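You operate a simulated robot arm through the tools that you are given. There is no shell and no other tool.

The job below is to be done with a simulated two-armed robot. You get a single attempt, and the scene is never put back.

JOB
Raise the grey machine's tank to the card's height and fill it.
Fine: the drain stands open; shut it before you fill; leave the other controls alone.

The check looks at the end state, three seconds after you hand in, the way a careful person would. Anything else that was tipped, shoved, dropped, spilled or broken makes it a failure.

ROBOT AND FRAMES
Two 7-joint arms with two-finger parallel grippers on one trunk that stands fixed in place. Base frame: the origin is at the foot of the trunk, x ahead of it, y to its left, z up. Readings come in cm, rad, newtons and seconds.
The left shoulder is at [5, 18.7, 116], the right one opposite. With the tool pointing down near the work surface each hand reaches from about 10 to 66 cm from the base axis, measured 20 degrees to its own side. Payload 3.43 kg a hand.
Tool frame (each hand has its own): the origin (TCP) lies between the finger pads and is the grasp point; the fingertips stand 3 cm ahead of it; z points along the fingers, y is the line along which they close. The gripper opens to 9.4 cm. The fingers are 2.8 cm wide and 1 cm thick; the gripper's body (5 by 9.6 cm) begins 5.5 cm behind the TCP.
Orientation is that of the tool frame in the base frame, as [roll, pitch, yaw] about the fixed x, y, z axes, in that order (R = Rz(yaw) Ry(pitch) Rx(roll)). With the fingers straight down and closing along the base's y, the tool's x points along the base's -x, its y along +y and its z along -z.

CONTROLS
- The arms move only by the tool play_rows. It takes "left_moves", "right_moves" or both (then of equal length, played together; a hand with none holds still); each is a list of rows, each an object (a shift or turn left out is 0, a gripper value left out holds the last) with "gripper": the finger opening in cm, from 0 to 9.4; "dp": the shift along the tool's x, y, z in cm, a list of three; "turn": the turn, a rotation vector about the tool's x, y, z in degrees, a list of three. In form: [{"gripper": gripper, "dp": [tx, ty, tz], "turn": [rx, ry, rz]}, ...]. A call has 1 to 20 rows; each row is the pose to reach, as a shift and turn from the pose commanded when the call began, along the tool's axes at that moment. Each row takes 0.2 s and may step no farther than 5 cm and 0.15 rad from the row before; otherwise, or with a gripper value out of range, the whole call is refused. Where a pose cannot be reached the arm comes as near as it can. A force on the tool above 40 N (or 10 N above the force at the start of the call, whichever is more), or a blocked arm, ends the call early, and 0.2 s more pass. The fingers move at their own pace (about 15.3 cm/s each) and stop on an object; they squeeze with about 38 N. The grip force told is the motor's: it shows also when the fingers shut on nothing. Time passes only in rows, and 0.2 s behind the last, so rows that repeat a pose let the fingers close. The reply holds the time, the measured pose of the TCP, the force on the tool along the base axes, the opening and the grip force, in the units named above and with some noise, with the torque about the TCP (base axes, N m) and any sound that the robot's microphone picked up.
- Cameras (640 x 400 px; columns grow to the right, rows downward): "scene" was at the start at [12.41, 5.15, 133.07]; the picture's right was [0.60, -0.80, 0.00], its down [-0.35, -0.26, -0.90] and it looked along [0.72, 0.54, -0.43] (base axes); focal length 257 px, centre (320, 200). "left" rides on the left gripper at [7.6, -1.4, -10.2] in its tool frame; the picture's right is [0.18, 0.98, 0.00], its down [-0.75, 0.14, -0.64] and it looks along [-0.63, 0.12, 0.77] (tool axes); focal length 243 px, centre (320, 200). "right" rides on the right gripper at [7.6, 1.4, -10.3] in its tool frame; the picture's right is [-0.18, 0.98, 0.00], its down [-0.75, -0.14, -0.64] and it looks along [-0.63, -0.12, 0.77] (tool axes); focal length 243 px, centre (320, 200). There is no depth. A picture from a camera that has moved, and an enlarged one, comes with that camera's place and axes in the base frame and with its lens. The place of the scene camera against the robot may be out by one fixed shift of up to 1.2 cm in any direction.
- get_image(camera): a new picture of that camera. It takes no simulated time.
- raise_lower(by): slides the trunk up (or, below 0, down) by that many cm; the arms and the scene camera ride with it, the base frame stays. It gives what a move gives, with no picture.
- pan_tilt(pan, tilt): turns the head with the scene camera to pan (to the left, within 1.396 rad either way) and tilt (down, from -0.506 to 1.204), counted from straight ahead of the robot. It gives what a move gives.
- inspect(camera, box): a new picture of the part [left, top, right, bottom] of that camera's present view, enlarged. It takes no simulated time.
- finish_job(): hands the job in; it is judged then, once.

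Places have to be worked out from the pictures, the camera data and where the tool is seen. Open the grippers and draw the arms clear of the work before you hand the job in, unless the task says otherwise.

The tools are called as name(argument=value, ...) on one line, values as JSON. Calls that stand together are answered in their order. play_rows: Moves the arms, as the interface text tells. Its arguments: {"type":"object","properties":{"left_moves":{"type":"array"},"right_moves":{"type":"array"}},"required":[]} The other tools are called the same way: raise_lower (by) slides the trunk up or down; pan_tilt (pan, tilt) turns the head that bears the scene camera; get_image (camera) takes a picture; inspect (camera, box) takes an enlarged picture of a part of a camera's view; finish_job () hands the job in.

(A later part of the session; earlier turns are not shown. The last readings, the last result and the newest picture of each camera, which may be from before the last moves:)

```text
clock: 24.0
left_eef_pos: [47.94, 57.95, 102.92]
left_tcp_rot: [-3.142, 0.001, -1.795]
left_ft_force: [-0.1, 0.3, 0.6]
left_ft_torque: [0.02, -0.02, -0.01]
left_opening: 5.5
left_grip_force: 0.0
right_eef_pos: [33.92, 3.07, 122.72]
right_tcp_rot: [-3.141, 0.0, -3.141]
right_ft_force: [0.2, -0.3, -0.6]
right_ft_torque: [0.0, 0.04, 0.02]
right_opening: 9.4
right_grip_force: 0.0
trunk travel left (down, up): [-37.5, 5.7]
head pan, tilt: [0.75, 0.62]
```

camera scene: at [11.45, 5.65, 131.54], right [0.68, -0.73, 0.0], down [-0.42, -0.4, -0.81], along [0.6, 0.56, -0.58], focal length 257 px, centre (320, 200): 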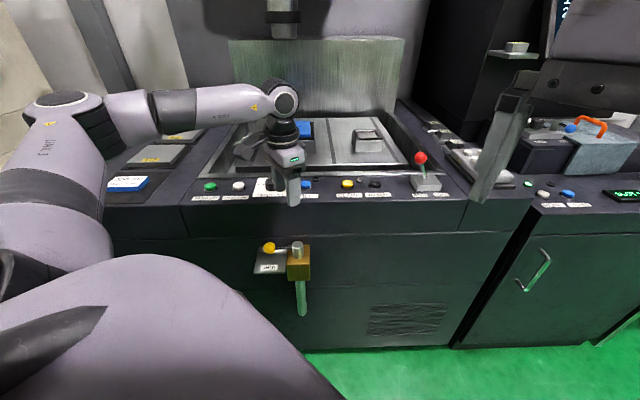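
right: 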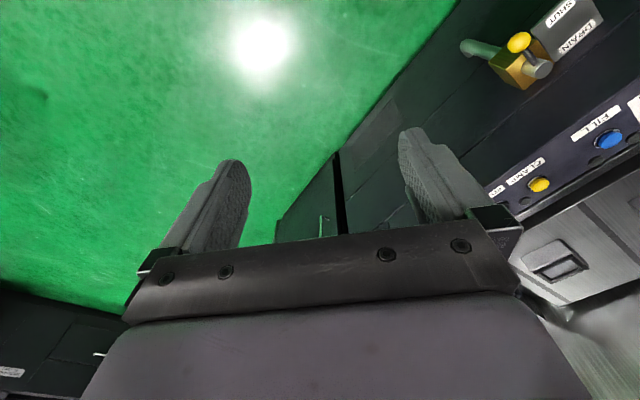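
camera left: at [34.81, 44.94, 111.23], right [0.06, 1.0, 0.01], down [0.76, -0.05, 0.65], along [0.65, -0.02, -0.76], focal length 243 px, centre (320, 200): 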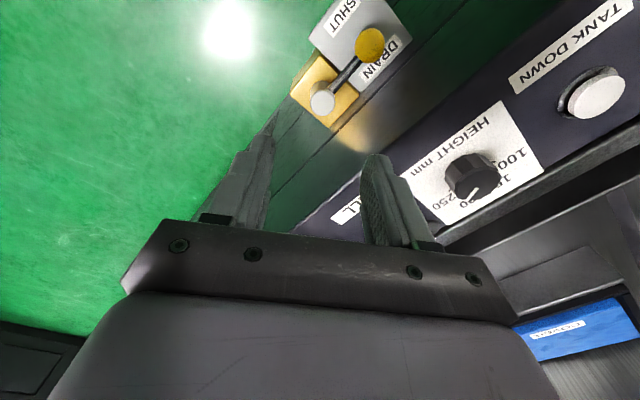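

ψ = +32° is reached right over the knob. I'll test further in that direction, up to +88°.

play_rows(left_moves=[{"gripper": 5.5, "turn": [0, 0, -8]}, {"turn": [0, 0, -16]}, {"turn": [0, 0, -24]}, {"turn": [0, 0, -32]}, {"turn": [0, 0, -40]}, {"turn": [0, 0, -48]}, {"turn": [0, 0, -56]}])

get_image(camera="left")

```text
clock: 25.6
left_eef_pos: [47.94, 57.93, 103.04]
left_tcp_rot: [-3.14, 0.0, -0.817]
left_ft_force: [-1.5, -0.2, 1.0]
left_ft_torque: [0.01, 0.01, 0.0]
left_opening: 5.51
left_grip_force: 0.1
right_eef_pos: [33.97, 3.0, 122.68]
right_tcp_rot: [3.141, 0.001, -3.141]
right_ft_force: [-0.4, 0.4, -0.5]
right_ft_torque: [-0.05, -0.01, -0.01]
right_opening: 9.4
right_grip_force: 0.0
trunk travel left (down, up): [-37.5, 5.7]
head pan, tilt: [0.75, 0.62]
```

```text
taken
camera left: at [54.12, 53.42, 113.26], right [-0.59, -0.81, 0.0], down [-0.62, 0.45, 0.64], along [-0.52, 0.38, -0.77], focal length 243 px, centre (320, 200)
```

left: 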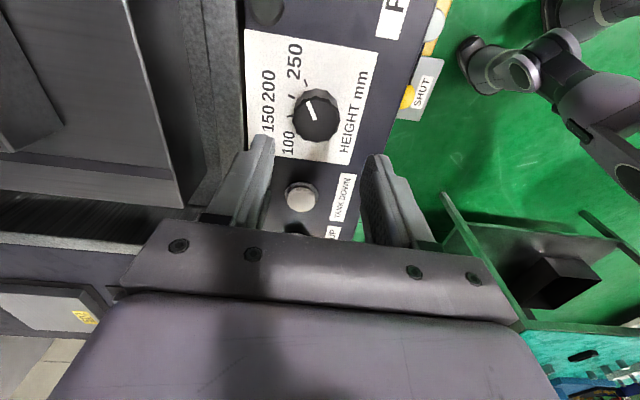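

ψ = +88° works with no position error. I'll try on to +124° so the whole 120° twist can be done in one grip.

play_rows(left_moves=[{"gripper": 5.5, "turn": [0, 0, -8]}, {"turn": [0, 0, -16]}, {"turn": [0, 0, -24]}, {"turn": [0, 0, -32]}, {"turn": [0, 0, -36]}])

inspect(camera="left", box=[200, 20, 440, 220])

get_image(camera="scene")

```text
clock: 26.8
left_eef_pos: [47.86, 57.95, 102.99]
left_tcp_rot: [3.141, 0.001, -0.19]
left_ft_force: [-0.8, 0.1, -0.6]
left_ft_torque: [0.0, -0.01, 0.01]
left_opening: 5.49
left_grip_force: 0.0
right_eef_pos: [33.97, 2.92, 122.74]
right_tcp_rot: [3.141, 0.0, -3.141]
right_ft_force: [-0.3, 0.6, 0.1]
right_ft_torque: [-0.02, -0.04, -0.01]
right_opening: 9.4
right_grip_force: 0.0
trunk travel left (down, up): [-37.5, 5.7]
head pan, tilt: [0.75, 0.62]
```

```text
2.00 times, centred on (320, 120) of left
camera zoom: at [55.63, 57.96, 113.24], right [-0.01, -1.0, 0.0], down [-0.77, 0.0, 0.64], along [-0.64, 0.0, -0.77], focal length 485 px, centre (320, 360)
```

zoom: 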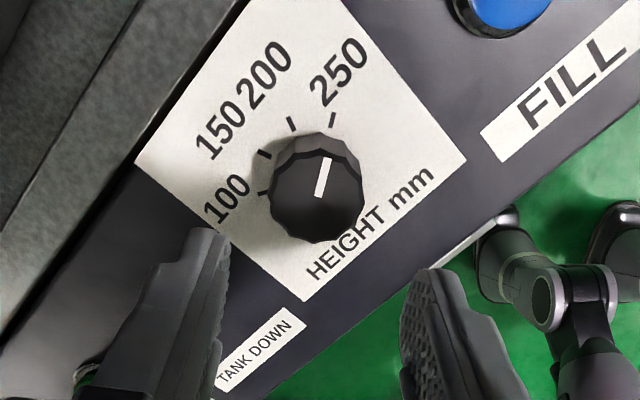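

```text
taken
camera scene: at [11.45, 5.65, 131.54], right [0.68, -0.73, 0.0], down [-0.42, -0.4, -0.81], along [0.6, 0.56, -0.58], focal length 257 px, centre (320, 200)
```

scene: 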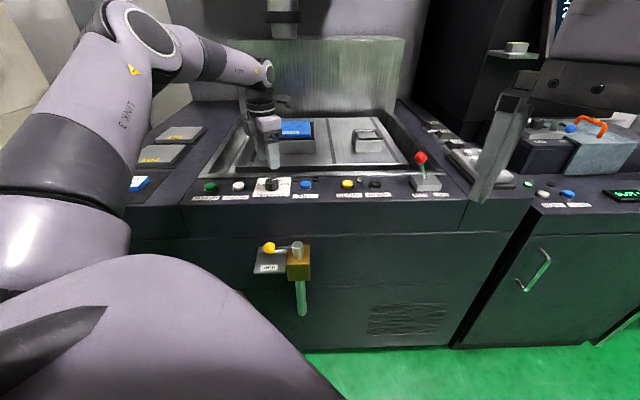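

The hand can yaw to +124° while staying on the knob, and this view confirms the pointer on the 250 tick, with 100 two ticks past 200. I'll turn back to the square yaw above the knob, ready to descend and grip.

play_rows(left_moves=[{"gripper": 5.5, "dp": [0.1, -0.1, 0], "turn": [0, 0, 7.8]}, {"dp": [0.2, -0.1, 0], "turn": [0, 0, 15.6]}, {"dp": [0.2, -0.1, 0], "turn": [0, 0, 23.4]}, {"dp": [0.2, -0.1, 0], "turn": [0, 0, 31.2]}, {"dp": [0.2, -0.1, 0], "turn": [0, 0, 39]}, {"dp": [0.2, -0.1, 0], "turn": [0, 0, 46.8]}, {"dp": [0.2, -0.1, 0], "turn": [0, 0, 54.6]}, {"dp": [0.2, -0.1, 0], "turn": [0, 0, 62.4]}, {"dp": [0.2, -0.1, 0], "turn": [0, 0, 70.2]}, {"dp": [0.2, -0.1, 0], "turn": [0, 0, 78]}, {"dp": [0.2, -0.1, 0], "turn": [0, 0, 85.8]}, {"dp": [0.2, -0.1, 0], "turn": [0, 0, 93.6]}, {"dp": [0.2, -0.1, 0], "turn": [0, 0, 101.4]}, {"dp": [0.2, -0.1, 0], "turn": [0, 0, 109.2]}, {"dp": [0.2, -0.1, 0], "turn": [0, 0, 117]}, {"dp": [0.2, -0.1, 0], "turn": [0, 0, 124]}])

get_image(camera="left")

inspect(camera="scene", box=[220, 130, 340, 210])

```text
clock: 30.2
left_eef_pos: [48.11, 58.04, 103.05]
left_tcp_rot: [3.141, 0.001, -2.361]
left_ft_force: [-0.1, -1.0, 0.7]
left_ft_torque: [-0.01, -0.02, -0.03]
left_opening: 5.49
left_grip_force: 0.1
right_eef_pos: [33.98, 3.01, 122.67]
right_tcp_rot: [-3.141, 0.0, -3.14]
right_ft_force: [0.0, -0.6, 0.8]
right_ft_torque: [-0.02, -0.02, -0.04]
right_opening: 9.4
right_grip_force: 0.0
trunk travel left (down, up): [-37.5, 5.7]
head pan, tilt: [0.75, 0.62]
```

```text
taken
camera left: at [43.65, 51.7, 113.25], right [-0.82, 0.57, 0.0], down [0.44, 0.63, 0.64], along [0.36, 0.53, -0.77], focal length 243 px, centre (320, 200)
```

left: 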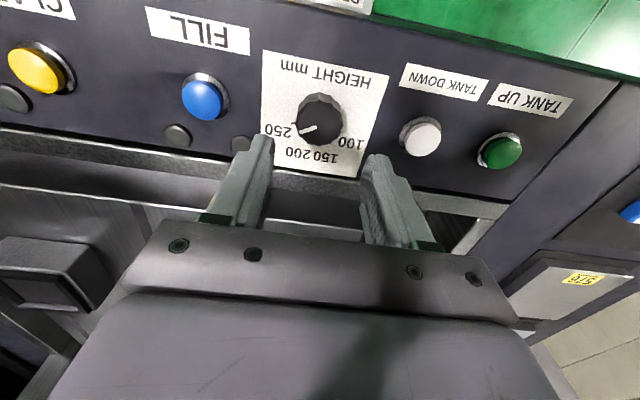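

```text
5.00 times, centred on (280, 170) of scene
camera zoom: at [11.45, 5.66, 131.54], right [0.68, -0.73, 0.0], down [-0.42, -0.4, -0.81], along [0.6, 0.56, -0.58], focal length 1285 px, centre (520, 350)
```

zoom: 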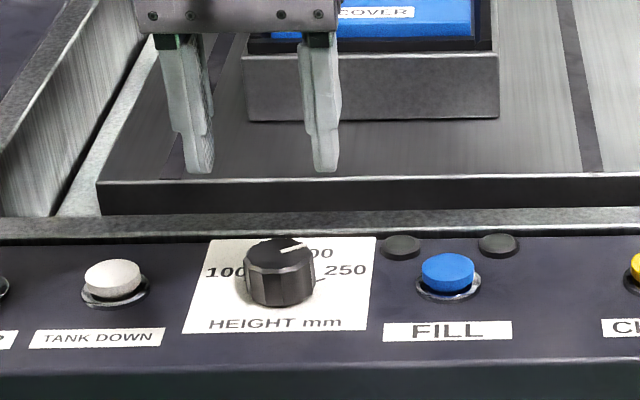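

The knob appears centred between the fingers. By two-view triangulation the panel is at z ≈ 91.8 and the knob top at ≈ 94.1, so I'll descend to TCP z ≈ 95.4 (tips just above the panel), still open.

play_rows(left_moves=[{"gripper": 5.5, "dp": [0, 0, 2.5]}, {"dp": [0, 0, 4.5]}, {"dp": [0, 0, 6]}, {"dp": [0, 0, 7]}, {"dp": [0, 0, 7.6]}])

get_image(camera="left")

inspect(camera="scene", box=[220, 130, 340, 210])

```text
clock: 31.4
left_eef_pos: [48.18, 58.12, 95.44]
left_tcp_rot: [3.141, 0.0, -2.358]
left_ft_force: [-0.6, 0.9, -0.7]
left_ft_torque: [0.0, -0.02, 0.0]
left_opening: 5.51
left_grip_force: 0.1
right_eef_pos: [33.92, 3.02, 122.75]
right_tcp_rot: [-3.141, 0.0, -3.141]
right_ft_force: [-0.1, 0.1, -0.2]
right_ft_torque: [0.01, 0.03, 0.01]
right_opening: 9.4
right_grip_force: 0.1
trunk travel left (down, up): [-37.5, 5.7]
head pan, tilt: [0.75, 0.62]
```

```text
taken
camera left: at [43.72, 51.74, 105.62], right [-0.82, 0.57, 0.0], down [0.43, 0.63, 0.64], along [0.36, 0.53, -0.77], focal length 243 px, centre (320, 200)
```

left: 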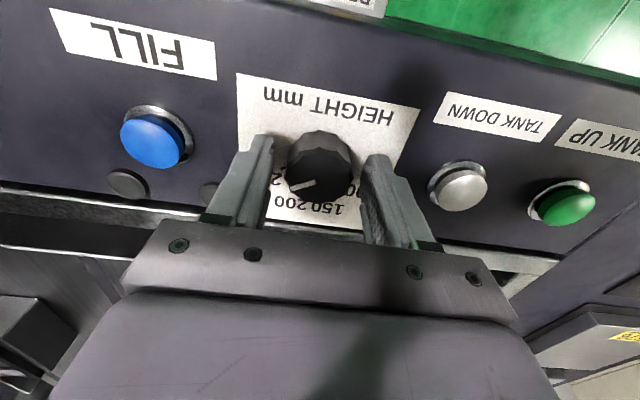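

```text
5.00 times, centred on (280, 170) of scene
camera zoom: at [11.46, 5.66, 131.53], right [0.68, -0.73, 0.0], down [-0.42, -0.4, -0.81], along [0.6, 0.56, -0.58], focal length 1285 px, centre (520, 350)
```

zoom: 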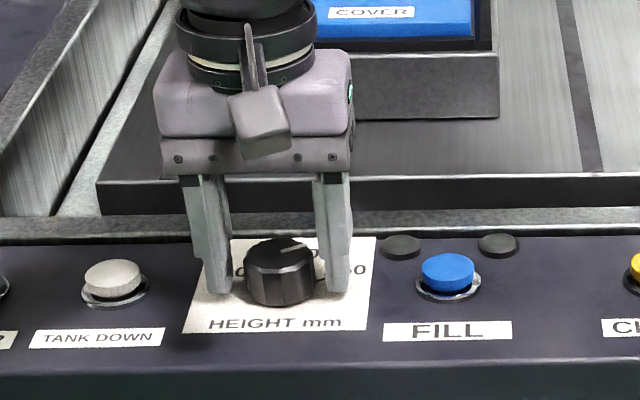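

The fingers straddle the knob cleanly. I'll zoom in to check the fore-aft centring before I grip.

inspect(camera="left", box=[240, 100, 400, 220])

```text
3.33 times, centred on (320, 160) of left
camera zoom: at [43.72, 51.74, 105.62], right [-0.82, 0.57, 0.0], down [0.43, 0.63, 0.64], along [0.36, 0.53, -0.77], focal length 809 px, centre (320, 333)
```

zoom: 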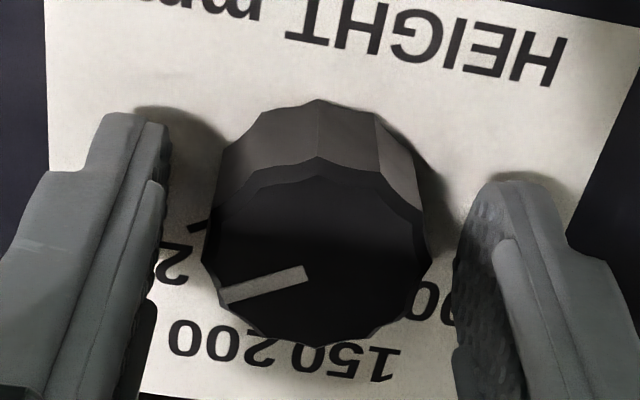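

The knob is centred in both directions. I'll close on it.

play_rows(left_moves=[{"gripper": 3.0, "dp": [0, 0, 0]}, {"gripper": 0, "dp": [0, 0, 0]}, {"gripper": 0, "dp": [0, 0, 0]}])

inspect(camera="left", box=[240, 100, 400, 220])

```text
clock: 32.2
left_eef_pos: [48.21, 58.17, 95.33]
left_tcp_rot: [3.141, 0.0, -2.358]
left_ft_force: [0.7, -3.0, -4.5]
left_ft_torque: [0.38, -0.7, 0.09]
left_opening: 3.74
left_grip_force: 45.5
right_eef_pos: [33.93, 3.02, 122.76]
right_tcp_rot: [3.141, -0.001, -3.141]
right_ft_force: [-1.1, 1.2, -0.6]
right_ft_torque: [0.0, 0.04, -0.01]
right_opening: 9.38
right_grip_force: 0.0
trunk travel left (down, up): [-37.5, 5.7]
head pan, tilt: [0.75, 0.62]
```

```text
3.33 times, centred on (320, 160) of left
camera zoom: at [43.75, 51.71, 105.62], right [-0.82, 0.57, 0.0], down [0.43, 0.63, 0.64], along [0.36, 0.53, -0.77], focal length 809 px, centre (320, 333)
```

zoom: 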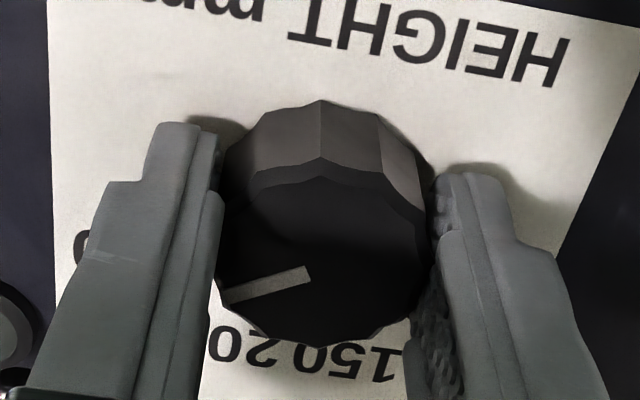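

Gripped at 3.7 cm. I'll twist 24° anticlockwise (seen from above) as a first step and check that the knob follows.

play_rows(left_moves=[{"gripper": 0, "turn": [0, 0, -6]}, {"turn": [0, 0, -12]}, {"turn": [0, 0, -18]}, {"turn": [0, 0, -24]}])

inspect(camera="left", box=[240, 100, 400, 220])

inspect(camera="scene", box=[220, 130, 340, 210])

```text
clock: 33.2
left_eef_pos: [48.09, 57.97, 95.3]
left_tcp_rot: [3.141, -0.001, -1.934]
left_ft_force: [6.5, 0.5, -1.8]
left_ft_torque: [-0.2, 0.11, 0.0]
left_opening: 3.75
left_grip_force: 44.6
right_eef_pos: [34.16, 3.07, 122.63]
right_tcp_rot: [-3.141, -0.002, -3.141]
right_ft_force: [-0.1, -1.0, -0.5]
right_ft_torque: [0.05, 0.0, -0.02]
right_opening: 9.4
right_grip_force: 0.0
trunk travel left (down, up): [-37.5, 5.7]
head pan, tilt: [0.75, 0.62]
```

```text
3.33 times, centred on (320, 160) of left
camera zoom: at [46.77, 50.45, 105.62], right [-0.98, 0.18, 0.0], down [0.14, 0.75, 0.64], along [0.12, 0.63, -0.77], focal length 809 px, centre (320, 333)
```

zoom: 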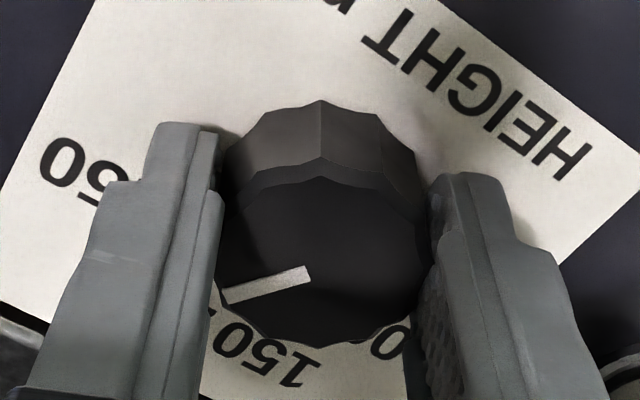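

```text
5.00 times, centred on (280, 170) of scene
camera zoom: at [11.54, 5.69, 131.52], right [0.68, -0.73, 0.0], down [-0.43, -0.4, -0.81], along [0.59, 0.56, -0.58], focal length 1285 px, centre (520, 350)
```

zoom: 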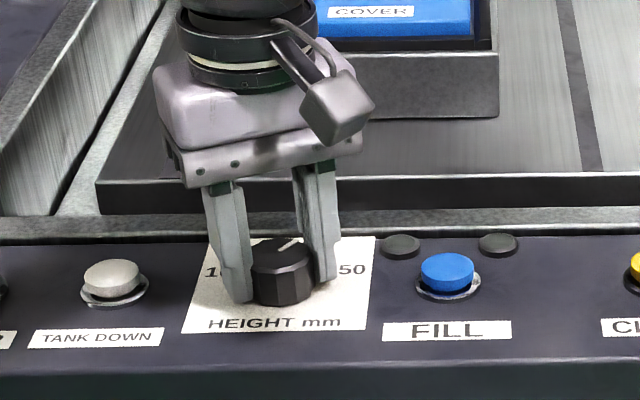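

The knob turns exactly with the hand. I'll continue the remaining 96° to bring the pointer to 100.

play_rows(left_moves=[{"gripper": 0, "turn": [0, 0, -7]}, {"turn": [0, 0, -14]}, {"turn": [0, 0, -21]}, {"turn": [0, 0, -28]}, {"turn": [0, 0, -35]}, {"turn": [0, 0, -42]}, {"turn": [0, 0, -49]}, {"turn": [0, 0, -56]}, {"turn": [0, 0, -63]}, {"turn": [0, 0, -70]}, {"turn": [0, 0, -77]}, {"turn": [0, 0, -84]}, {"turn": [0, 0, -90]}, {"turn": [0, 0, -95.7]}])

inspect(camera="left", box=[240, 100, 400, 220])

inspect(camera="scene", box=[220, 130, 340, 210])

```text
clock: 36.2
left_eef_pos: [48.32, 57.94, 95.36]
left_tcp_rot: [-3.14, -0.001, -0.266]
left_ft_force: [16.4, 5.7, 3.3]
left_ft_torque: [0.19, 0.59, -0.01]
left_opening: 3.74
left_grip_force: 44.9
right_eef_pos: [34.11, 3.06, 122.64]
right_tcp_rot: [-3.142, -0.002, 3.141]
right_ft_force: [0.5, -0.3, -0.3]
right_ft_torque: [0.02, -0.03, 0.01]
right_opening: 9.38
right_grip_force: 0.1
trunk travel left (down, up): [-37.5, 5.7]
head pan, tilt: [0.75, 0.62]
```

```text
3.33 times, centred on (320, 160) of left
camera zoom: at [55.97, 57.48, 105.63], right [-0.08, -1.0, 0.0], down [-0.77, 0.06, 0.64], along [-0.64, 0.05, -0.77], focal length 809 px, centre (320, 333)
```

zoom: 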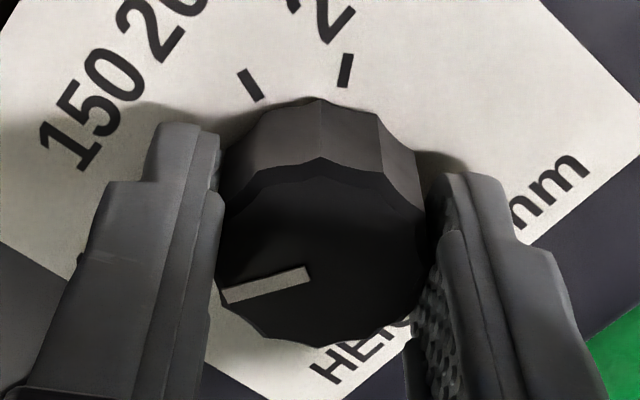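

```text
5.00 times, centred on (280, 170) of scene
camera zoom: at [11.61, 5.68, 131.52], right [0.68, -0.73, 0.0], down [-0.43, -0.4, -0.81], along [0.59, 0.56, -0.58], focal length 1285 px, centre (520, 350)
```

zoom: 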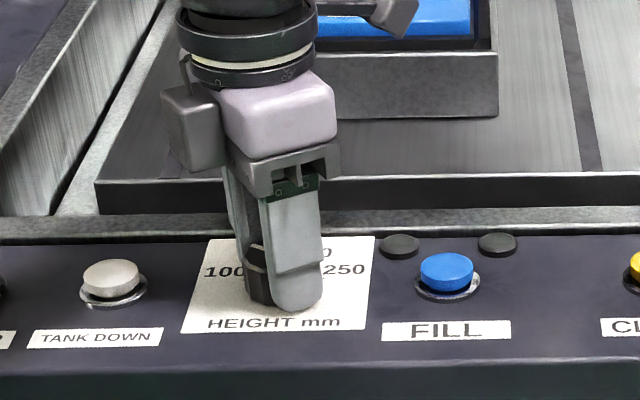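

The hand has turned the full 120° with the knob. I'll open, lift straight up and check where the pointer stands.

play_rows(left_moves=[{"gripper": 5.5, "dp": [0, 0, 0]}, {"gripper": 5.5, "dp": [0, 0, 0]}, {"dp": [0, 0, -2]}, {"dp": [0, 0, -5]}, {"dp": [0, 0, -8]}])

inspect(camera="left", box=[200, 20, 440, 220])

inspect(camera="scene", box=[220, 130, 340, 210])

```text
clock: 37.4
left_eef_pos: [48.16, 57.93, 103.47]
left_tcp_rot: [-3.142, 0.001, -0.268]
left_ft_force: [-0.4, -0.7, -0.3]
left_ft_torque: [-0.01, 0.03, 0.0]
left_opening: 5.51
left_grip_force: 0.1
right_eef_pos: [33.97, 2.98, 122.58]
right_tcp_rot: [-3.14, 0.0, 3.141]
right_ft_force: [-0.2, -0.5, 0.5]
right_ft_torque: [0.0, 0.02, -0.01]
right_opening: 9.4
right_grip_force: 0.0
trunk travel left (down, up): [-37.5, 5.7]
head pan, tilt: [0.75, 0.62]
```

```text
2.00 times, centred on (320, 120) of left
camera zoom: at [55.85, 57.38, 113.71], right [-0.08, -1.0, 0.0], down [-0.76, 0.06, 0.64], along [-0.64, 0.05, -0.77], focal length 485 px, centre (320, 360)
```

zoom: 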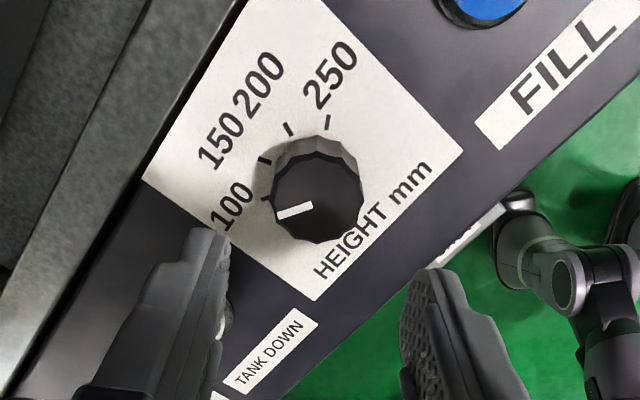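

```text
5.00 times, centred on (280, 170) of scene
camera zoom: at [11.43, 5.63, 131.54], right [0.68, -0.73, 0.0], down [-0.42, -0.4, -0.81], along [0.6, 0.56, -0.58], focal length 1285 px, centre (520, 350)
```

zoom: 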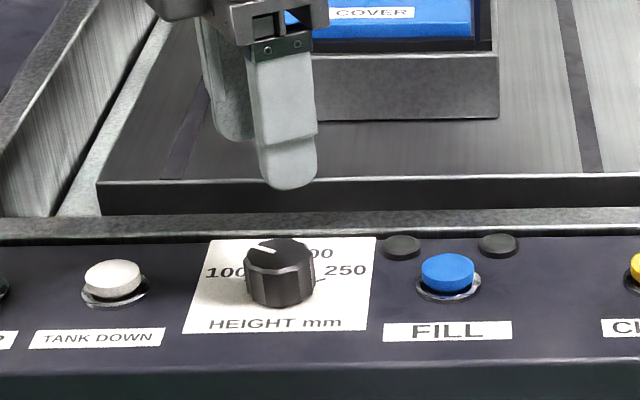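

The pointer now lines up with the 100 tick. Next is TANK UP: I place that button at about [35.9, 70.6], top z ≈ 92.6. I'll move the hand above it, closing the fingers and unwinding most of the yaw on the way.

play_rows(left_moves=[{"gripper": 5.5, "dp": [-1.27, -0.75, -1], "turn": [0, 0, 7.5]}, {"gripper": 0, "dp": [-2.53, -1.49, -2], "turn": [0, 0, 15]}, {"dp": [-3.8, -2.24, -2], "turn": [0, 0, 22.5]}, {"dp": [-5.06, -2.99, -2], "turn": [0, 0, 30]}, {"dp": [-6.33, -3.73, -2], "turn": [0, 0, 37.5]}, {"dp": [-7.59, -4.48, -2], "turn": [0, 0, 45]}, {"dp": [-8.86, -5.23, -2], "turn": [0, 0, 52.5]}, {"dp": [-10.12, -5.97, -2], "turn": [0, 0, 60]}, {"dp": [-11.39, -6.72, -2], "turn": [0, 0, 67.5]}, {"dp": [-12.65, -7.47, -2], "turn": [0, 0, 75]}, {"dp": [-13.92, -8.21, -2], "turn": [0, 0, 82.5]}, {"dp": [-15.18, -8.96, -2], "turn": [0, 0, 90]}])

get_image(camera="left")

get_image(camera="scene")

```text
clock: 40.0
left_eef_pos: [35.83, 70.77, 105.33]
left_tcp_rot: [3.14, -0.001, -1.841]
left_ft_force: [1.2, -0.3, 0.5]
left_ft_torque: [0.02, -0.04, -0.02]
left_opening: 0.0
left_grip_force: 32.8
right_eef_pos: [34.07, 3.03, 122.67]
right_tcp_rot: [-3.142, 0.001, 3.141]
right_ft_force: [-0.3, -0.5, 0.1]
right_ft_torque: [0.0, 0.02, -0.01]
right_opening: 9.41
right_grip_force: 0.0
trunk travel left (down, up): [-37.5, 5.7]
head pan, tilt: [0.75, 0.62]
```

```text
taken
camera left: at [35.15, 63.04, 115.64], right [-1.0, 0.09, 0.0], down [0.07, 0.76, 0.64], along [0.05, 0.64, -0.77], focal length 243 px, centre (320, 200)
```

left: 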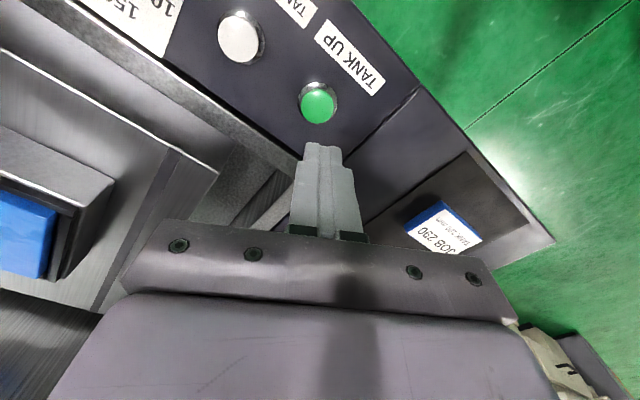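

```text
taken
camera scene: at [11.44, 5.67, 131.54], right [0.68, -0.73, 0.0], down [-0.42, -0.4, -0.81], along [0.6, 0.56, -0.58], focal length 257 px, centre (320, 200)
```

scene: 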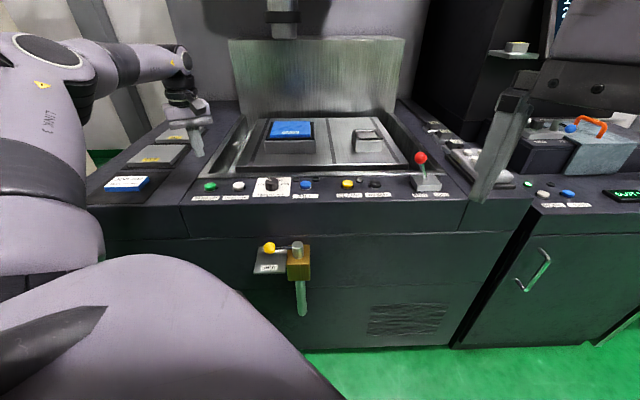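

The fingers are nearly above the green button. I'll zoom in to refine the alignment.

inspect(camera="left", box=[260, 60, 380, 160])

```text
4.00 times, centred on (320, 110) of left
camera zoom: at [35.15, 63.04, 115.64], right [-1.0, 0.09, 0.0], down [0.07, 0.76, 0.64], along [0.05, 0.64, -0.77], focal length 970 px, centre (320, 560)
```

zoom: 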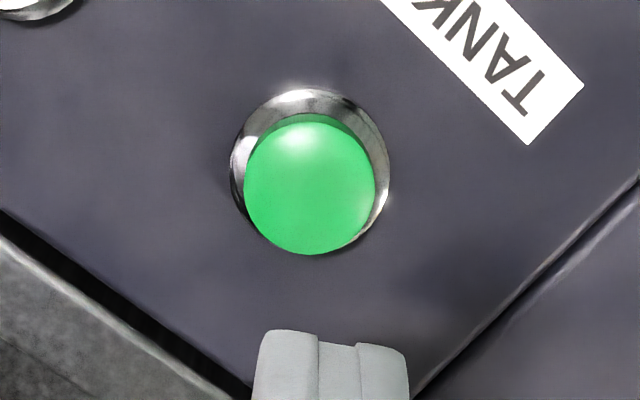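

The button is 0.25 cm to one side of the fingertips; I'll correct that and descend to press, watching force and sound.

play_rows(left_moves=[{"gripper": 0, "dp": [0, -0.24, 4]}, {"dp": [0, -0.24, 7.5]}, {"dp": [0, -0.24, 9]}, {"dp": [0, -0.24, 9.6]}, {"dp": [0, -0.24, 9.9]}, {"dp": [0, -0.24, 10.1]}])

inspect(camera="scene", box=[140, 100, 440, 220])

get_image(camera="left")

```text
clock: 41.4
left_eef_pos: [36.11, 70.63, 95.66]
left_tcp_rot: [-3.137, 0.007, -1.839]
left_ft_force: [-1.1, 8.7, 22.0]
left_ft_torque: [0.15, 0.04, 0.01]
left_opening: 0.0
left_grip_force: 33.1
right_eef_pos: [33.88, 2.91, 122.84]
right_tcp_rot: [3.141, 0.002, 3.141]
right_ft_force: [-0.2, 1.2, -0.4]
right_ft_torque: [0.01, 0.03, -0.04]
right_opening: 9.4
right_grip_force: 0.1
trunk travel left (down, up): [-37.5, 5.7]
head pan, tilt: [0.75, 0.62]
heard: click
```

```text
2.13 times, centred on (290, 160) of scene
camera zoom: at [11.31, 5.5, 131.59], right [0.68, -0.73, 0.0], down [-0.42, -0.39, -0.82], along [0.6, 0.56, -0.58], focal length 548 px, centre (384, 285)
```

zoom: 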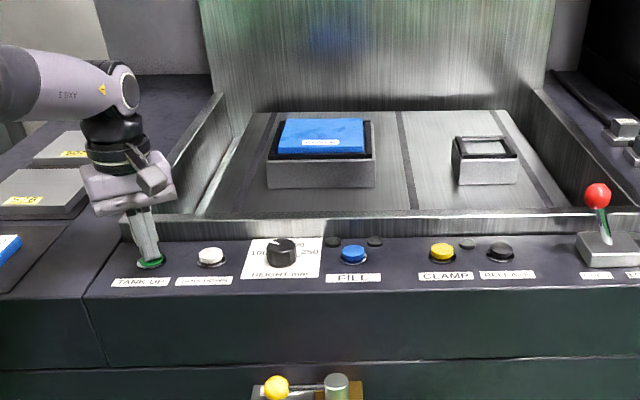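

```text
taken
camera left: at [35.4, 62.89, 105.89], right [-1.0, 0.08, -0.01], down [0.06, 0.76, 0.65], along [0.06, 0.64, -0.76], focal length 243 px, centre (320, 200)
```

left: 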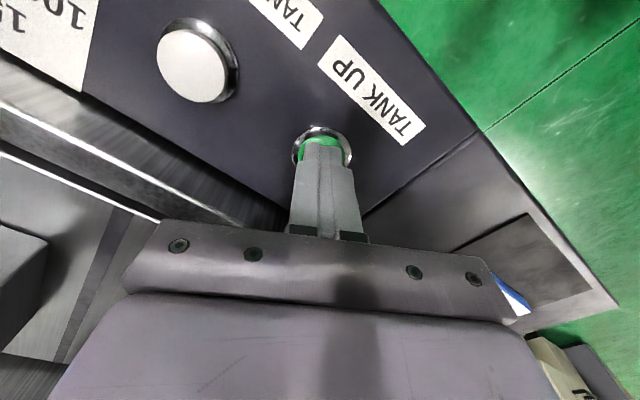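

I heard a click and felt 22 N, and the tank rim seems to be starting up. I'll hold briefly and compare the picture.

play_rows(left_moves=[{"gripper": 0, "dp": [0, 0, 0]}, {"dp": [0, 0, 0]}, {"dp": [0, 0, 0]}])

inspect(camera="scene", box=[140, 100, 440, 220])

```text
clock: 42.2
left_eef_pos: [36.19, 70.54, 95.72]
left_tcp_rot: [-3.137, 0.006, -1.837]
left_ft_force: [4.1, 11.3, 25.2]
left_ft_torque: [0.25, -0.1, -0.04]
left_opening: 0.0
left_grip_force: 32.9
right_eef_pos: [33.91, 2.88, 122.81]
right_tcp_rot: [3.139, 0.0, 3.14]
right_ft_force: [0.7, -0.8, 0.2]
right_ft_torque: [-0.01, 0.01, 0.01]
right_opening: 9.41
right_grip_force: 0.1
trunk travel left (down, up): [-37.5, 5.7]
head pan, tilt: [0.75, 0.62]
```

```text
2.13 times, centred on (290, 160) of scene
camera zoom: at [11.34, 5.47, 131.57], right [0.68, -0.73, 0.0], down [-0.42, -0.39, -0.82], along [0.6, 0.56, -0.58], focal length 548 px, centre (384, 285)
```

zoom: 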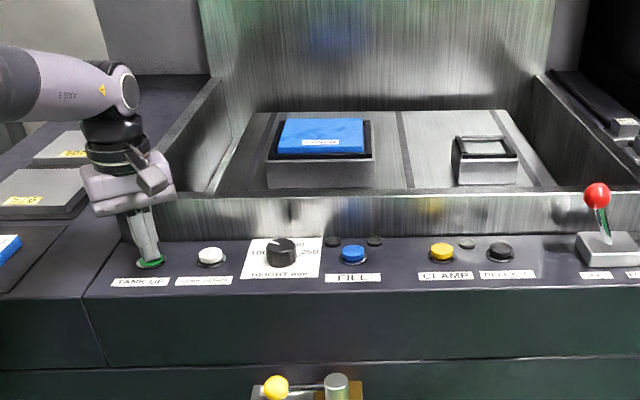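

The tank wall is rising. I'll lift the finger off and see whether it goes on by itself.

play_rows(left_moves=[{"gripper": 0, "dp": [0, 0, -1.5]}, {"dp": [0, 0, -4]}, {"dp": [0, 0, -6]}])

inspect(camera="scene", box=[140, 100, 440, 220])

```text
clock: 43.0
left_eef_pos: [36.12, 70.52, 101.3]
left_tcp_rot: [3.141, -0.002, -1.841]
left_ft_force: [-0.1, -0.5, 0.0]
left_ft_torque: [0.0, 0.0, -0.01]
left_opening: 0.0
left_grip_force: 32.5
right_eef_pos: [34.16, 3.02, 122.78]
right_tcp_rot: [3.142, 0.001, -3.14]
right_ft_force: [0.1, 0.1, -0.5]
right_ft_torque: [0.02, 0.04, -0.02]
right_opening: 9.41
right_grip_force: 0.2
trunk travel left (down, up): [-37.5, 5.7]
head pan, tilt: [0.75, 0.62]
```

```text
2.13 times, centred on (290, 160) of scene
camera zoom: at [11.43, 5.64, 131.53], right [0.68, -0.73, 0.0], down [-0.42, -0.4, -0.81], along [0.6, 0.56, -0.58], focal length 548 px, centre (384, 285)
```

zoom: 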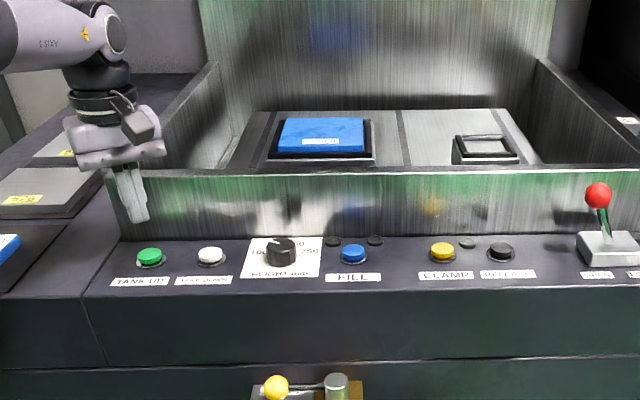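

It continues on its own. I'll back the hand away from the tank a bit and wait to see where it stops.

play_rows(left_moves=[{"gripper": 0, "dp": [2, 0, -1]}, {"dp": [4, 0, -2]}, {"dp": [5, 0, -3]}, {"dp": [5, 0, -3]}, {"dp": [5, 0, -3]}])

inspect(camera="scene", box=[140, 100, 440, 220])

play_rows(left_moves=[{"gripper": 0, "dp": [0, 0, 0]}, {"dp": [0, 0, 0]}, {"dp": [0, 0, 0]}, {"dp": [0, 0, 0]}, {"dp": [0, 0, 0]}, {"dp": [0, 0, 0]}, {"dp": [0, 0, 0]}, {"dp": [0, 0, 0]}])

inspect(camera="scene", box=[140, 100, 440, 220])

```text
clock: 44.2
left_eef_pos: [34.76, 65.69, 104.29]
left_tcp_rot: [-3.141, 0.0, -1.84]
left_ft_force: [0.0, -0.4, -0.6]
left_ft_torque: [-0.01, 0.01, 0.02]
left_opening: 0.01
left_grip_force: 32.5
right_eef_pos: [34.11, 3.03, 122.7]
right_tcp_rot: [3.141, 0.0, 3.141]
right_ft_force: [-0.7, 0.4, 0.1]
right_ft_torque: [0.01, 0.03, 0.02]
right_opening: 9.4
right_grip_force: 0.1
trunk travel left (down, up): [-37.5, 5.7]
head pan, tilt: [0.75, 0.62]
```

```text
2.13 times, centred on (290, 160) of scene
camera zoom: at [11.45, 5.65, 131.54], right [0.68, -0.73, 0.0], down [-0.42, -0.4, -0.81], along [0.6, 0.56, -0.58], focal length 548 px, centre (384, 285)
```

zoom: 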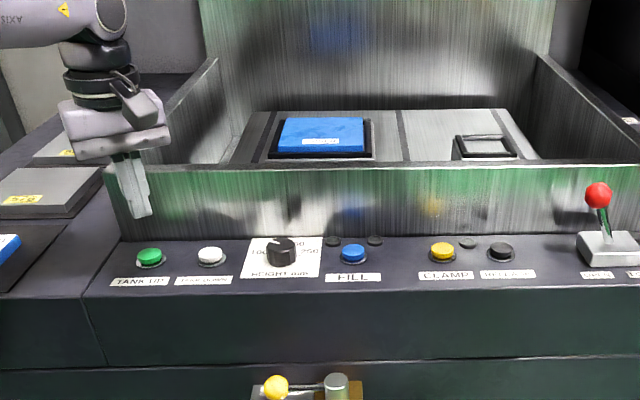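

```text
clock: 46.0
left_eef_pos: [34.74, 65.81, 104.36]
left_tcp_rot: [3.142, 0.0, -1.84]
left_ft_force: [-0.1, 0.1, -0.5]
left_ft_torque: [-0.01, -0.01, 0.01]
left_opening: 0.0
left_grip_force: 32.8
right_eef_pos: [34.04, 3.11, 122.68]
right_tcp_rot: [3.141, 0.001, 3.141]
right_ft_force: [-0.1, 1.2, -0.1]
right_ft_torque: [-0.01, 0.0, 0.01]
right_opening: 9.39
right_grip_force: 0.1
trunk travel left (down, up): [-37.5, 5.7]
head pan, tilt: [0.75, 0.62]
```

```text
2.13 times, centred on (290, 160) of scene
camera zoom: at [11.45, 5.66, 131.53], right [0.68, -0.73, 0.0], down [-0.42, -0.4, -0.81], along [0.6, 0.56, -0.58], focal length 548 px, centre (384, 285)
```

zoom: 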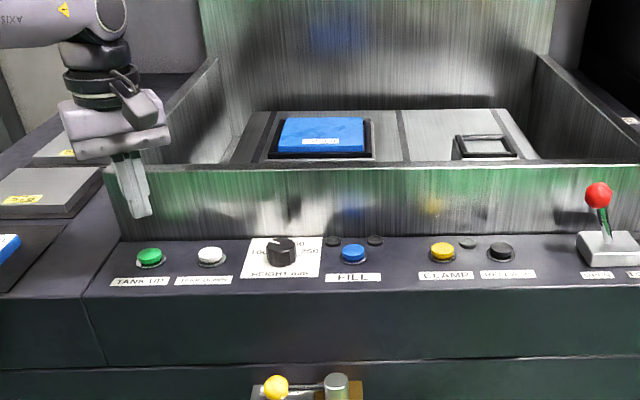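

The tank has stopped with its wall about 10 cm up, matching 100 mm. Next is FILL, at about [55.2, 51.5]; I'll travel along in front of the tank wall, square the hand up so its narrow side faces the wall, and stop above the button.

play_rows(left_moves=[{"gripper": 0, "dp": [2.04, -3.55, -0.5], "turn": [0, 0, 5]}, {"dp": [4.07, -7.11, -1], "turn": [0, 0, 10]}, {"dp": [6.11, -10.66, -1], "turn": [0, 0, 15]}, {"dp": [8.14, -14.21, -1], "turn": [0, 0, 20]}, {"dp": [10.18, -17.77, -1], "turn": [0, 0, 25]}, {"dp": [12.21, -21.32, -1], "turn": [0, 0, 29.6]}, {"dp": [10.28, -22.43, -1], "turn": [0, 0, 29.6]}, {"dp": [8.35, -23.53, -1], "turn": [0, 0, 29.6]}])

get_image(camera="left")

get_image(camera="scene")

```text
clock: 47.8
left_eef_pos: [55.31, 51.51, 105.24]
left_tcp_rot: [3.141, -0.003, -2.358]
left_ft_force: [-0.4, 0.0, -0.9]
left_ft_torque: [0.01, 0.02, -0.02]
left_opening: 0.0
left_grip_force: 32.8
right_eef_pos: [34.09, 3.01, 122.7]
right_tcp_rot: [3.141, -0.003, -3.141]
right_ft_force: [-0.4, 0.3, -1.3]
right_ft_torque: [-0.05, 0.0, 0.02]
right_opening: 9.4
right_grip_force: 0.1
trunk travel left (down, up): [-37.5, 5.7]
head pan, tilt: [0.75, 0.62]
```

```text
taken
camera left: at [50.87, 45.17, 115.51], right [-0.82, 0.57, 0.0], down [0.43, 0.63, 0.64], along [0.36, 0.53, -0.77], focal length 243 px, centre (320, 200)
```

left: 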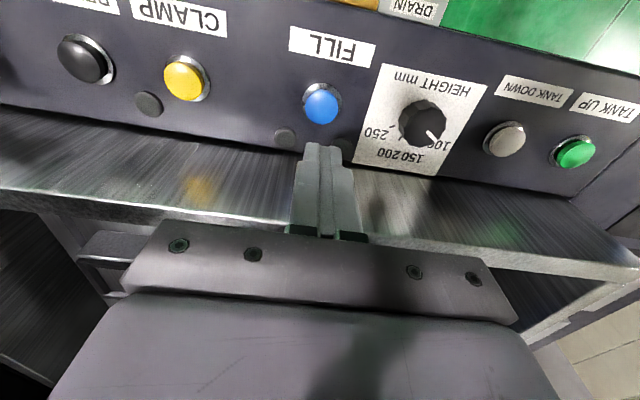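

```text
taken
camera scene: at [11.5, 5.65, 131.53], right [0.68, -0.73, 0.0], down [-0.43, -0.4, -0.81], along [0.6, 0.56, -0.58], focal length 257 px, centre (320, 200)
```

scene: 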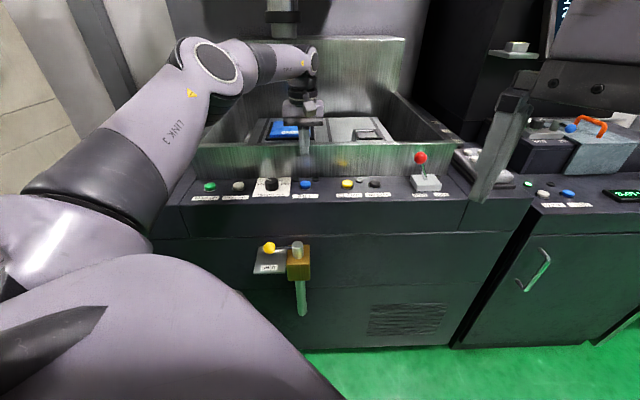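

I'll zoom in to check that the fingertips line up with the FILL button and re-read the dial.

inspect(camera="left", box=[260, 60, 380, 160])

inspect(camera="left", box=[350, 60, 490, 180])

```text
4.00 times, centred on (320, 110) of left
camera zoom: at [50.87, 45.17, 115.51], right [-0.82, 0.57, 0.0], down [0.43, 0.63, 0.64], along [0.36, 0.53, -0.77], focal length 970 px, centre (320, 560)
```

zoom: 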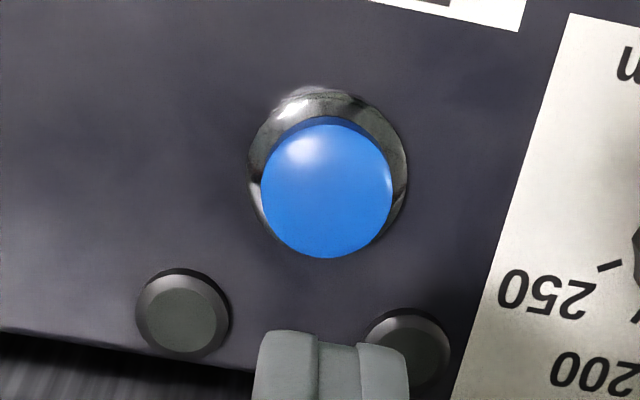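

```text
3.33 times, centred on (420, 120) of left
camera zoom: at [50.87, 45.17, 115.51], right [-0.82, 0.57, 0.0], down [0.43, 0.63, 0.64], along [0.36, 0.53, -0.77], focal length 809 px, centre (-13, 467)
```

zoom: 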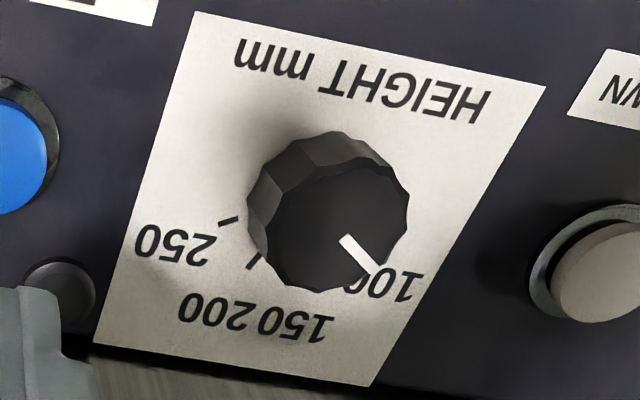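

Pointer on 100 and the fingertips are within 0.2 cm of the FILL button's centre. I'll apply that small correction and press.

play_rows(left_moves=[{"gripper": 0, "dp": [-0.12, 0.14, 4]}, {"dp": [-0.12, 0.14, 7.5]}, {"dp": [-0.12, 0.14, 9]}, {"dp": [-0.12, 0.14, 9.5]}, {"dp": [-0.12, 0.14, 9.8]}, {"dp": [-0.12, 0.14, 10.0]}])

inspect(camera="scene", box=[180, 80, 480, 210])

```text
clock: 49.2
left_eef_pos: [54.19, 51.17, 95.9]
left_tcp_rot: [-3.139, 0.002, -2.355]
left_ft_force: [1.9, 2.4, 4.6]
left_ft_torque: [0.05, -0.05, 0.0]
left_opening: 0.0
left_grip_force: 33.5
left hand out of reach, approached as far as the arm can: row 2, 3, 4, 5, 6
right_eef_pos: [33.93, 2.92, 122.66]
right_tcp_rot: [-3.14, -0.001, 3.141]
right_ft_force: [-0.2, -0.1, 0.8]
right_ft_torque: [-0.02, 0.01, -0.01]
right_opening: 9.41
right_grip_force: 0.0
trunk travel left (down, up): [-37.5, 5.7]
head pan, tilt: [0.75, 0.62]
heard: click
```

```text
2.13 times, centred on (330, 145) of scene
camera zoom: at [11.43, 5.63, 131.54], right [0.68, -0.73, 0.0], down [-0.42, -0.4, -0.81], along [0.6, 0.56, -0.58], focal length 548 px, centre (299, 317)
```

zoom: 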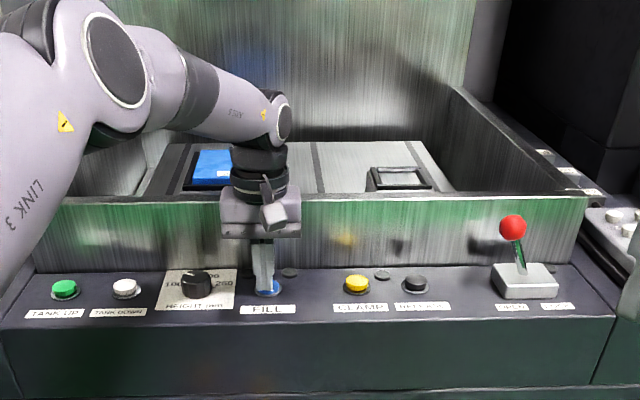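

A click was heard; the arm reached its limit about 1 cm short but still on the button. I'll lift off straight up and see whether filling has begun.

play_rows(left_moves=[{"gripper": 0, "dp": [0, 0, -2]}, {"dp": [0, 0, -5]}, {"dp": [0, 0, -8]}, {"dp": [2, 0, -9]}, {"dp": [4, 0, -9]}])

inspect(camera="scene", box=[180, 80, 480, 210])

get_image(camera="left")

```text
clock: 50.4
left_eef_pos: [51.41, 48.44, 104.85]
left_tcp_rot: [-3.141, 0.001, -2.356]
left_ft_force: [-0.4, 0.4, 0.5]
left_ft_torque: [-0.01, -0.01, 0.03]
left_opening: 0.03
left_grip_force: 33.5
right_eef_pos: [34.02, 3.0, 122.74]
right_tcp_rot: [3.141, 0.0, 3.141]
right_ft_force: [0.5, -0.9, -0.8]
right_ft_torque: [0.0, 0.02, -0.05]
right_opening: 9.41
right_grip_force: 0.0
trunk travel left (down, up): [-37.5, 5.7]
head pan, tilt: [0.75, 0.62]
```

```text
2.13 times, centred on (330, 145) of scene
camera zoom: at [11.43, 5.65, 131.54], right [0.68, -0.73, 0.0], down [-0.42, -0.4, -0.81], along [0.6, 0.56, -0.58], focal length 548 px, centre (299, 317)
```

zoom: 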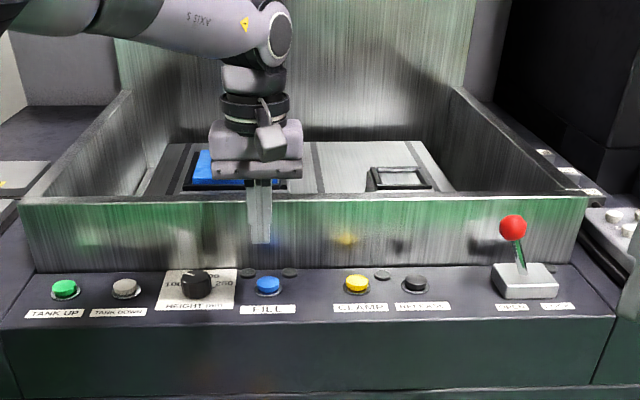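

```text
taken
camera left: at [46.96, 42.1, 115.18], right [-0.83, 0.56, 0.0], down [0.43, 0.63, 0.64], along [0.36, 0.53, -0.77], focal length 243 px, centre (320, 200)
```

left: 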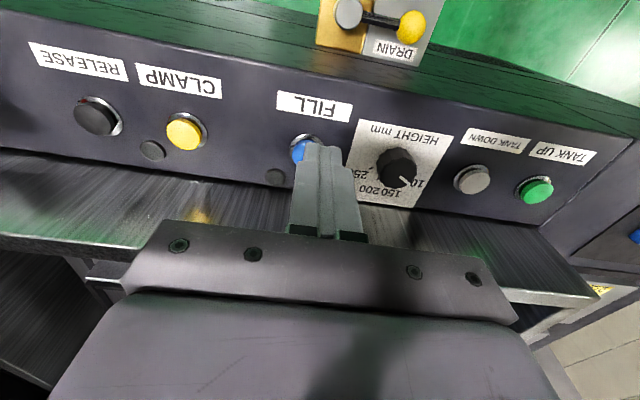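

No lamp is lit yet. I'll draw the hand back towards me for a clear view and let some time pass to see whether the level rises.

play_rows(left_moves=[{"gripper": 0, "dp": [4, 2, -1]}, {"dp": [8, 4, -2]}, {"dp": [12, 6, -3]}, {"dp": [16, 8, -4]}, {"dp": [16, 8, -4]}, {"dp": [16, 8, -4]}])

inspect(camera="scene", box=[180, 80, 480, 210])

get_image(camera="scene")

```text
clock: 51.8
left_eef_pos: [34.35, 42.91, 108.8]
left_tcp_rot: [-3.141, 0.0, -2.357]
left_ft_force: [0.7, 0.1, 0.6]
left_ft_torque: [-0.04, 0.02, 0.0]
left_opening: 0.0
left_grip_force: 32.7
right_eef_pos: [34.01, 2.9, 122.65]
right_tcp_rot: [-3.142, -0.002, 3.141]
right_ft_force: [0.2, 0.0, 1.3]
right_ft_torque: [0.02, -0.03, 0.01]
right_opening: 9.38
right_grip_force: 0.0
trunk travel left (down, up): [-37.5, 5.7]
head pan, tilt: [0.75, 0.62]
```

```text
2.13 times, centred on (330, 145) of scene
camera zoom: at [11.44, 5.66, 131.54], right [0.68, -0.73, 0.0], down [-0.42, -0.4, -0.81], along [0.6, 0.56, -0.58], focal length 548 px, centre (299, 317)
```

zoom: 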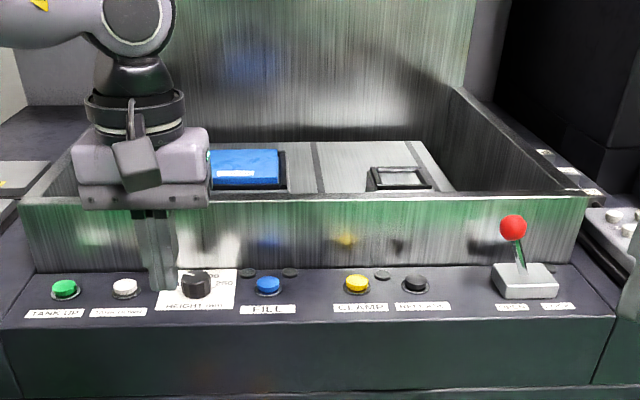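

```text
taken
camera scene: at [11.44, 5.66, 131.54], right [0.68, -0.73, 0.0], down [-0.42, -0.4, -0.81], along [0.6, 0.56, -0.58], focal length 257 px, centre (320, 200)
```

scene: 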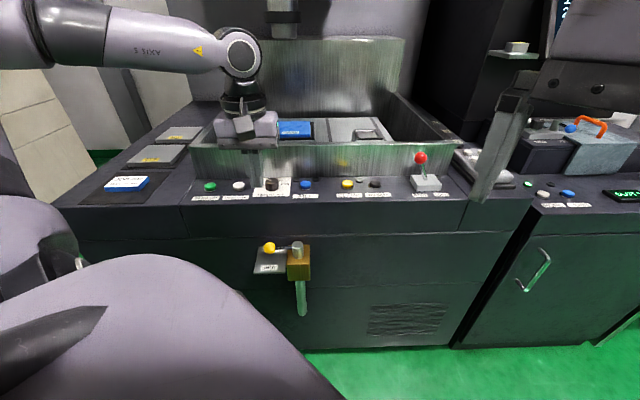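

No water or lamp is visible yet. I'll move the hand further aside and wait about 3 s before comparing again.

play_rows(left_moves=[{"gripper": 0, "dp": [4, 0, -2]}, {"dp": [8, 0, -4]}, {"dp": [12, 0, -6]}, {"dp": [14, 0, -8]}, {"dp": [14, 0, -8]}, {"dp": [14, 0, -8]}, {"dp": [14, 0, -8]}, {"dp": [14, 0, -8]}, {"dp": [14, 0, -8]}, {"dp": [14, 0, -8]}, {"dp": [14, 0, -8]}, {"dp": [14, 0, -8]}, {"dp": [14, 0, -8]}, {"dp": [14, 0, -8]}, {"dp": [14, 0, -8]}])

inspect(camera="scene", box=[180, 80, 480, 210])

inspect(camera="scene", box=[220, 170, 400, 290])

```text
clock: 55.0
left_eef_pos: [24.54, 32.84, 116.88]
left_tcp_rot: [3.14, -0.001, -2.357]
left_ft_force: [-0.1, 0.2, 0.2]
left_ft_torque: [0.01, 0.0, -0.01]
left_opening: 0.0
left_grip_force: 33.1
right_eef_pos: [34.11, 2.97, 122.65]
right_tcp_rot: [3.141, 0.0, 3.141]
right_ft_force: [0.2, -0.3, 0.1]
right_ft_torque: [0.02, 0.01, 0.03]
right_opening: 9.39
right_grip_force: 0.1
trunk travel left (down, up): [-37.5, 5.7]
head pan, tilt: [0.75, 0.62]
```

```text
2.13 times, centred on (330, 145) of scene
camera zoom: at [11.45, 5.66, 131.53], right [0.68, -0.73, 0.0], down [-0.42, -0.4, -0.81], along [0.6, 0.56, -0.58], focal length 548 px, centre (299, 317)
```

zoom: 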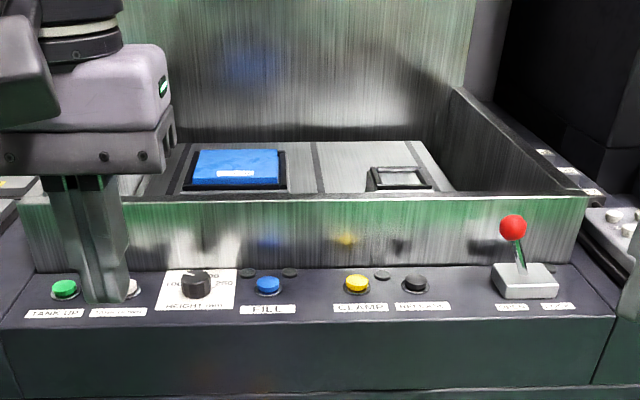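

```text
3.33 times, centred on (310, 230) of scene
camera zoom: at [11.45, 5.66, 131.53], right [0.68, -0.73, 0.0], down [-0.42, -0.4, -0.81], along [0.6, 0.56, -0.58], focal length 857 px, centre (353, 100)
```

zoom: 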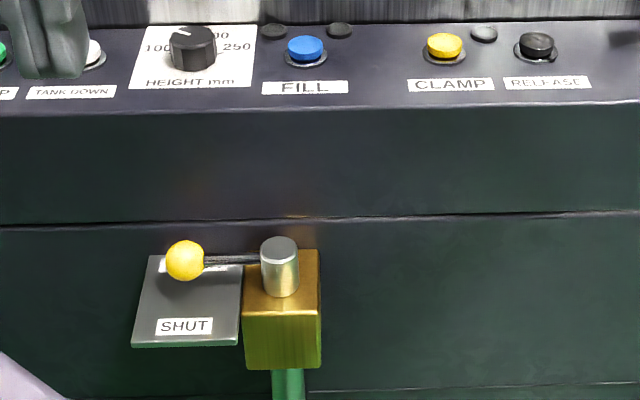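

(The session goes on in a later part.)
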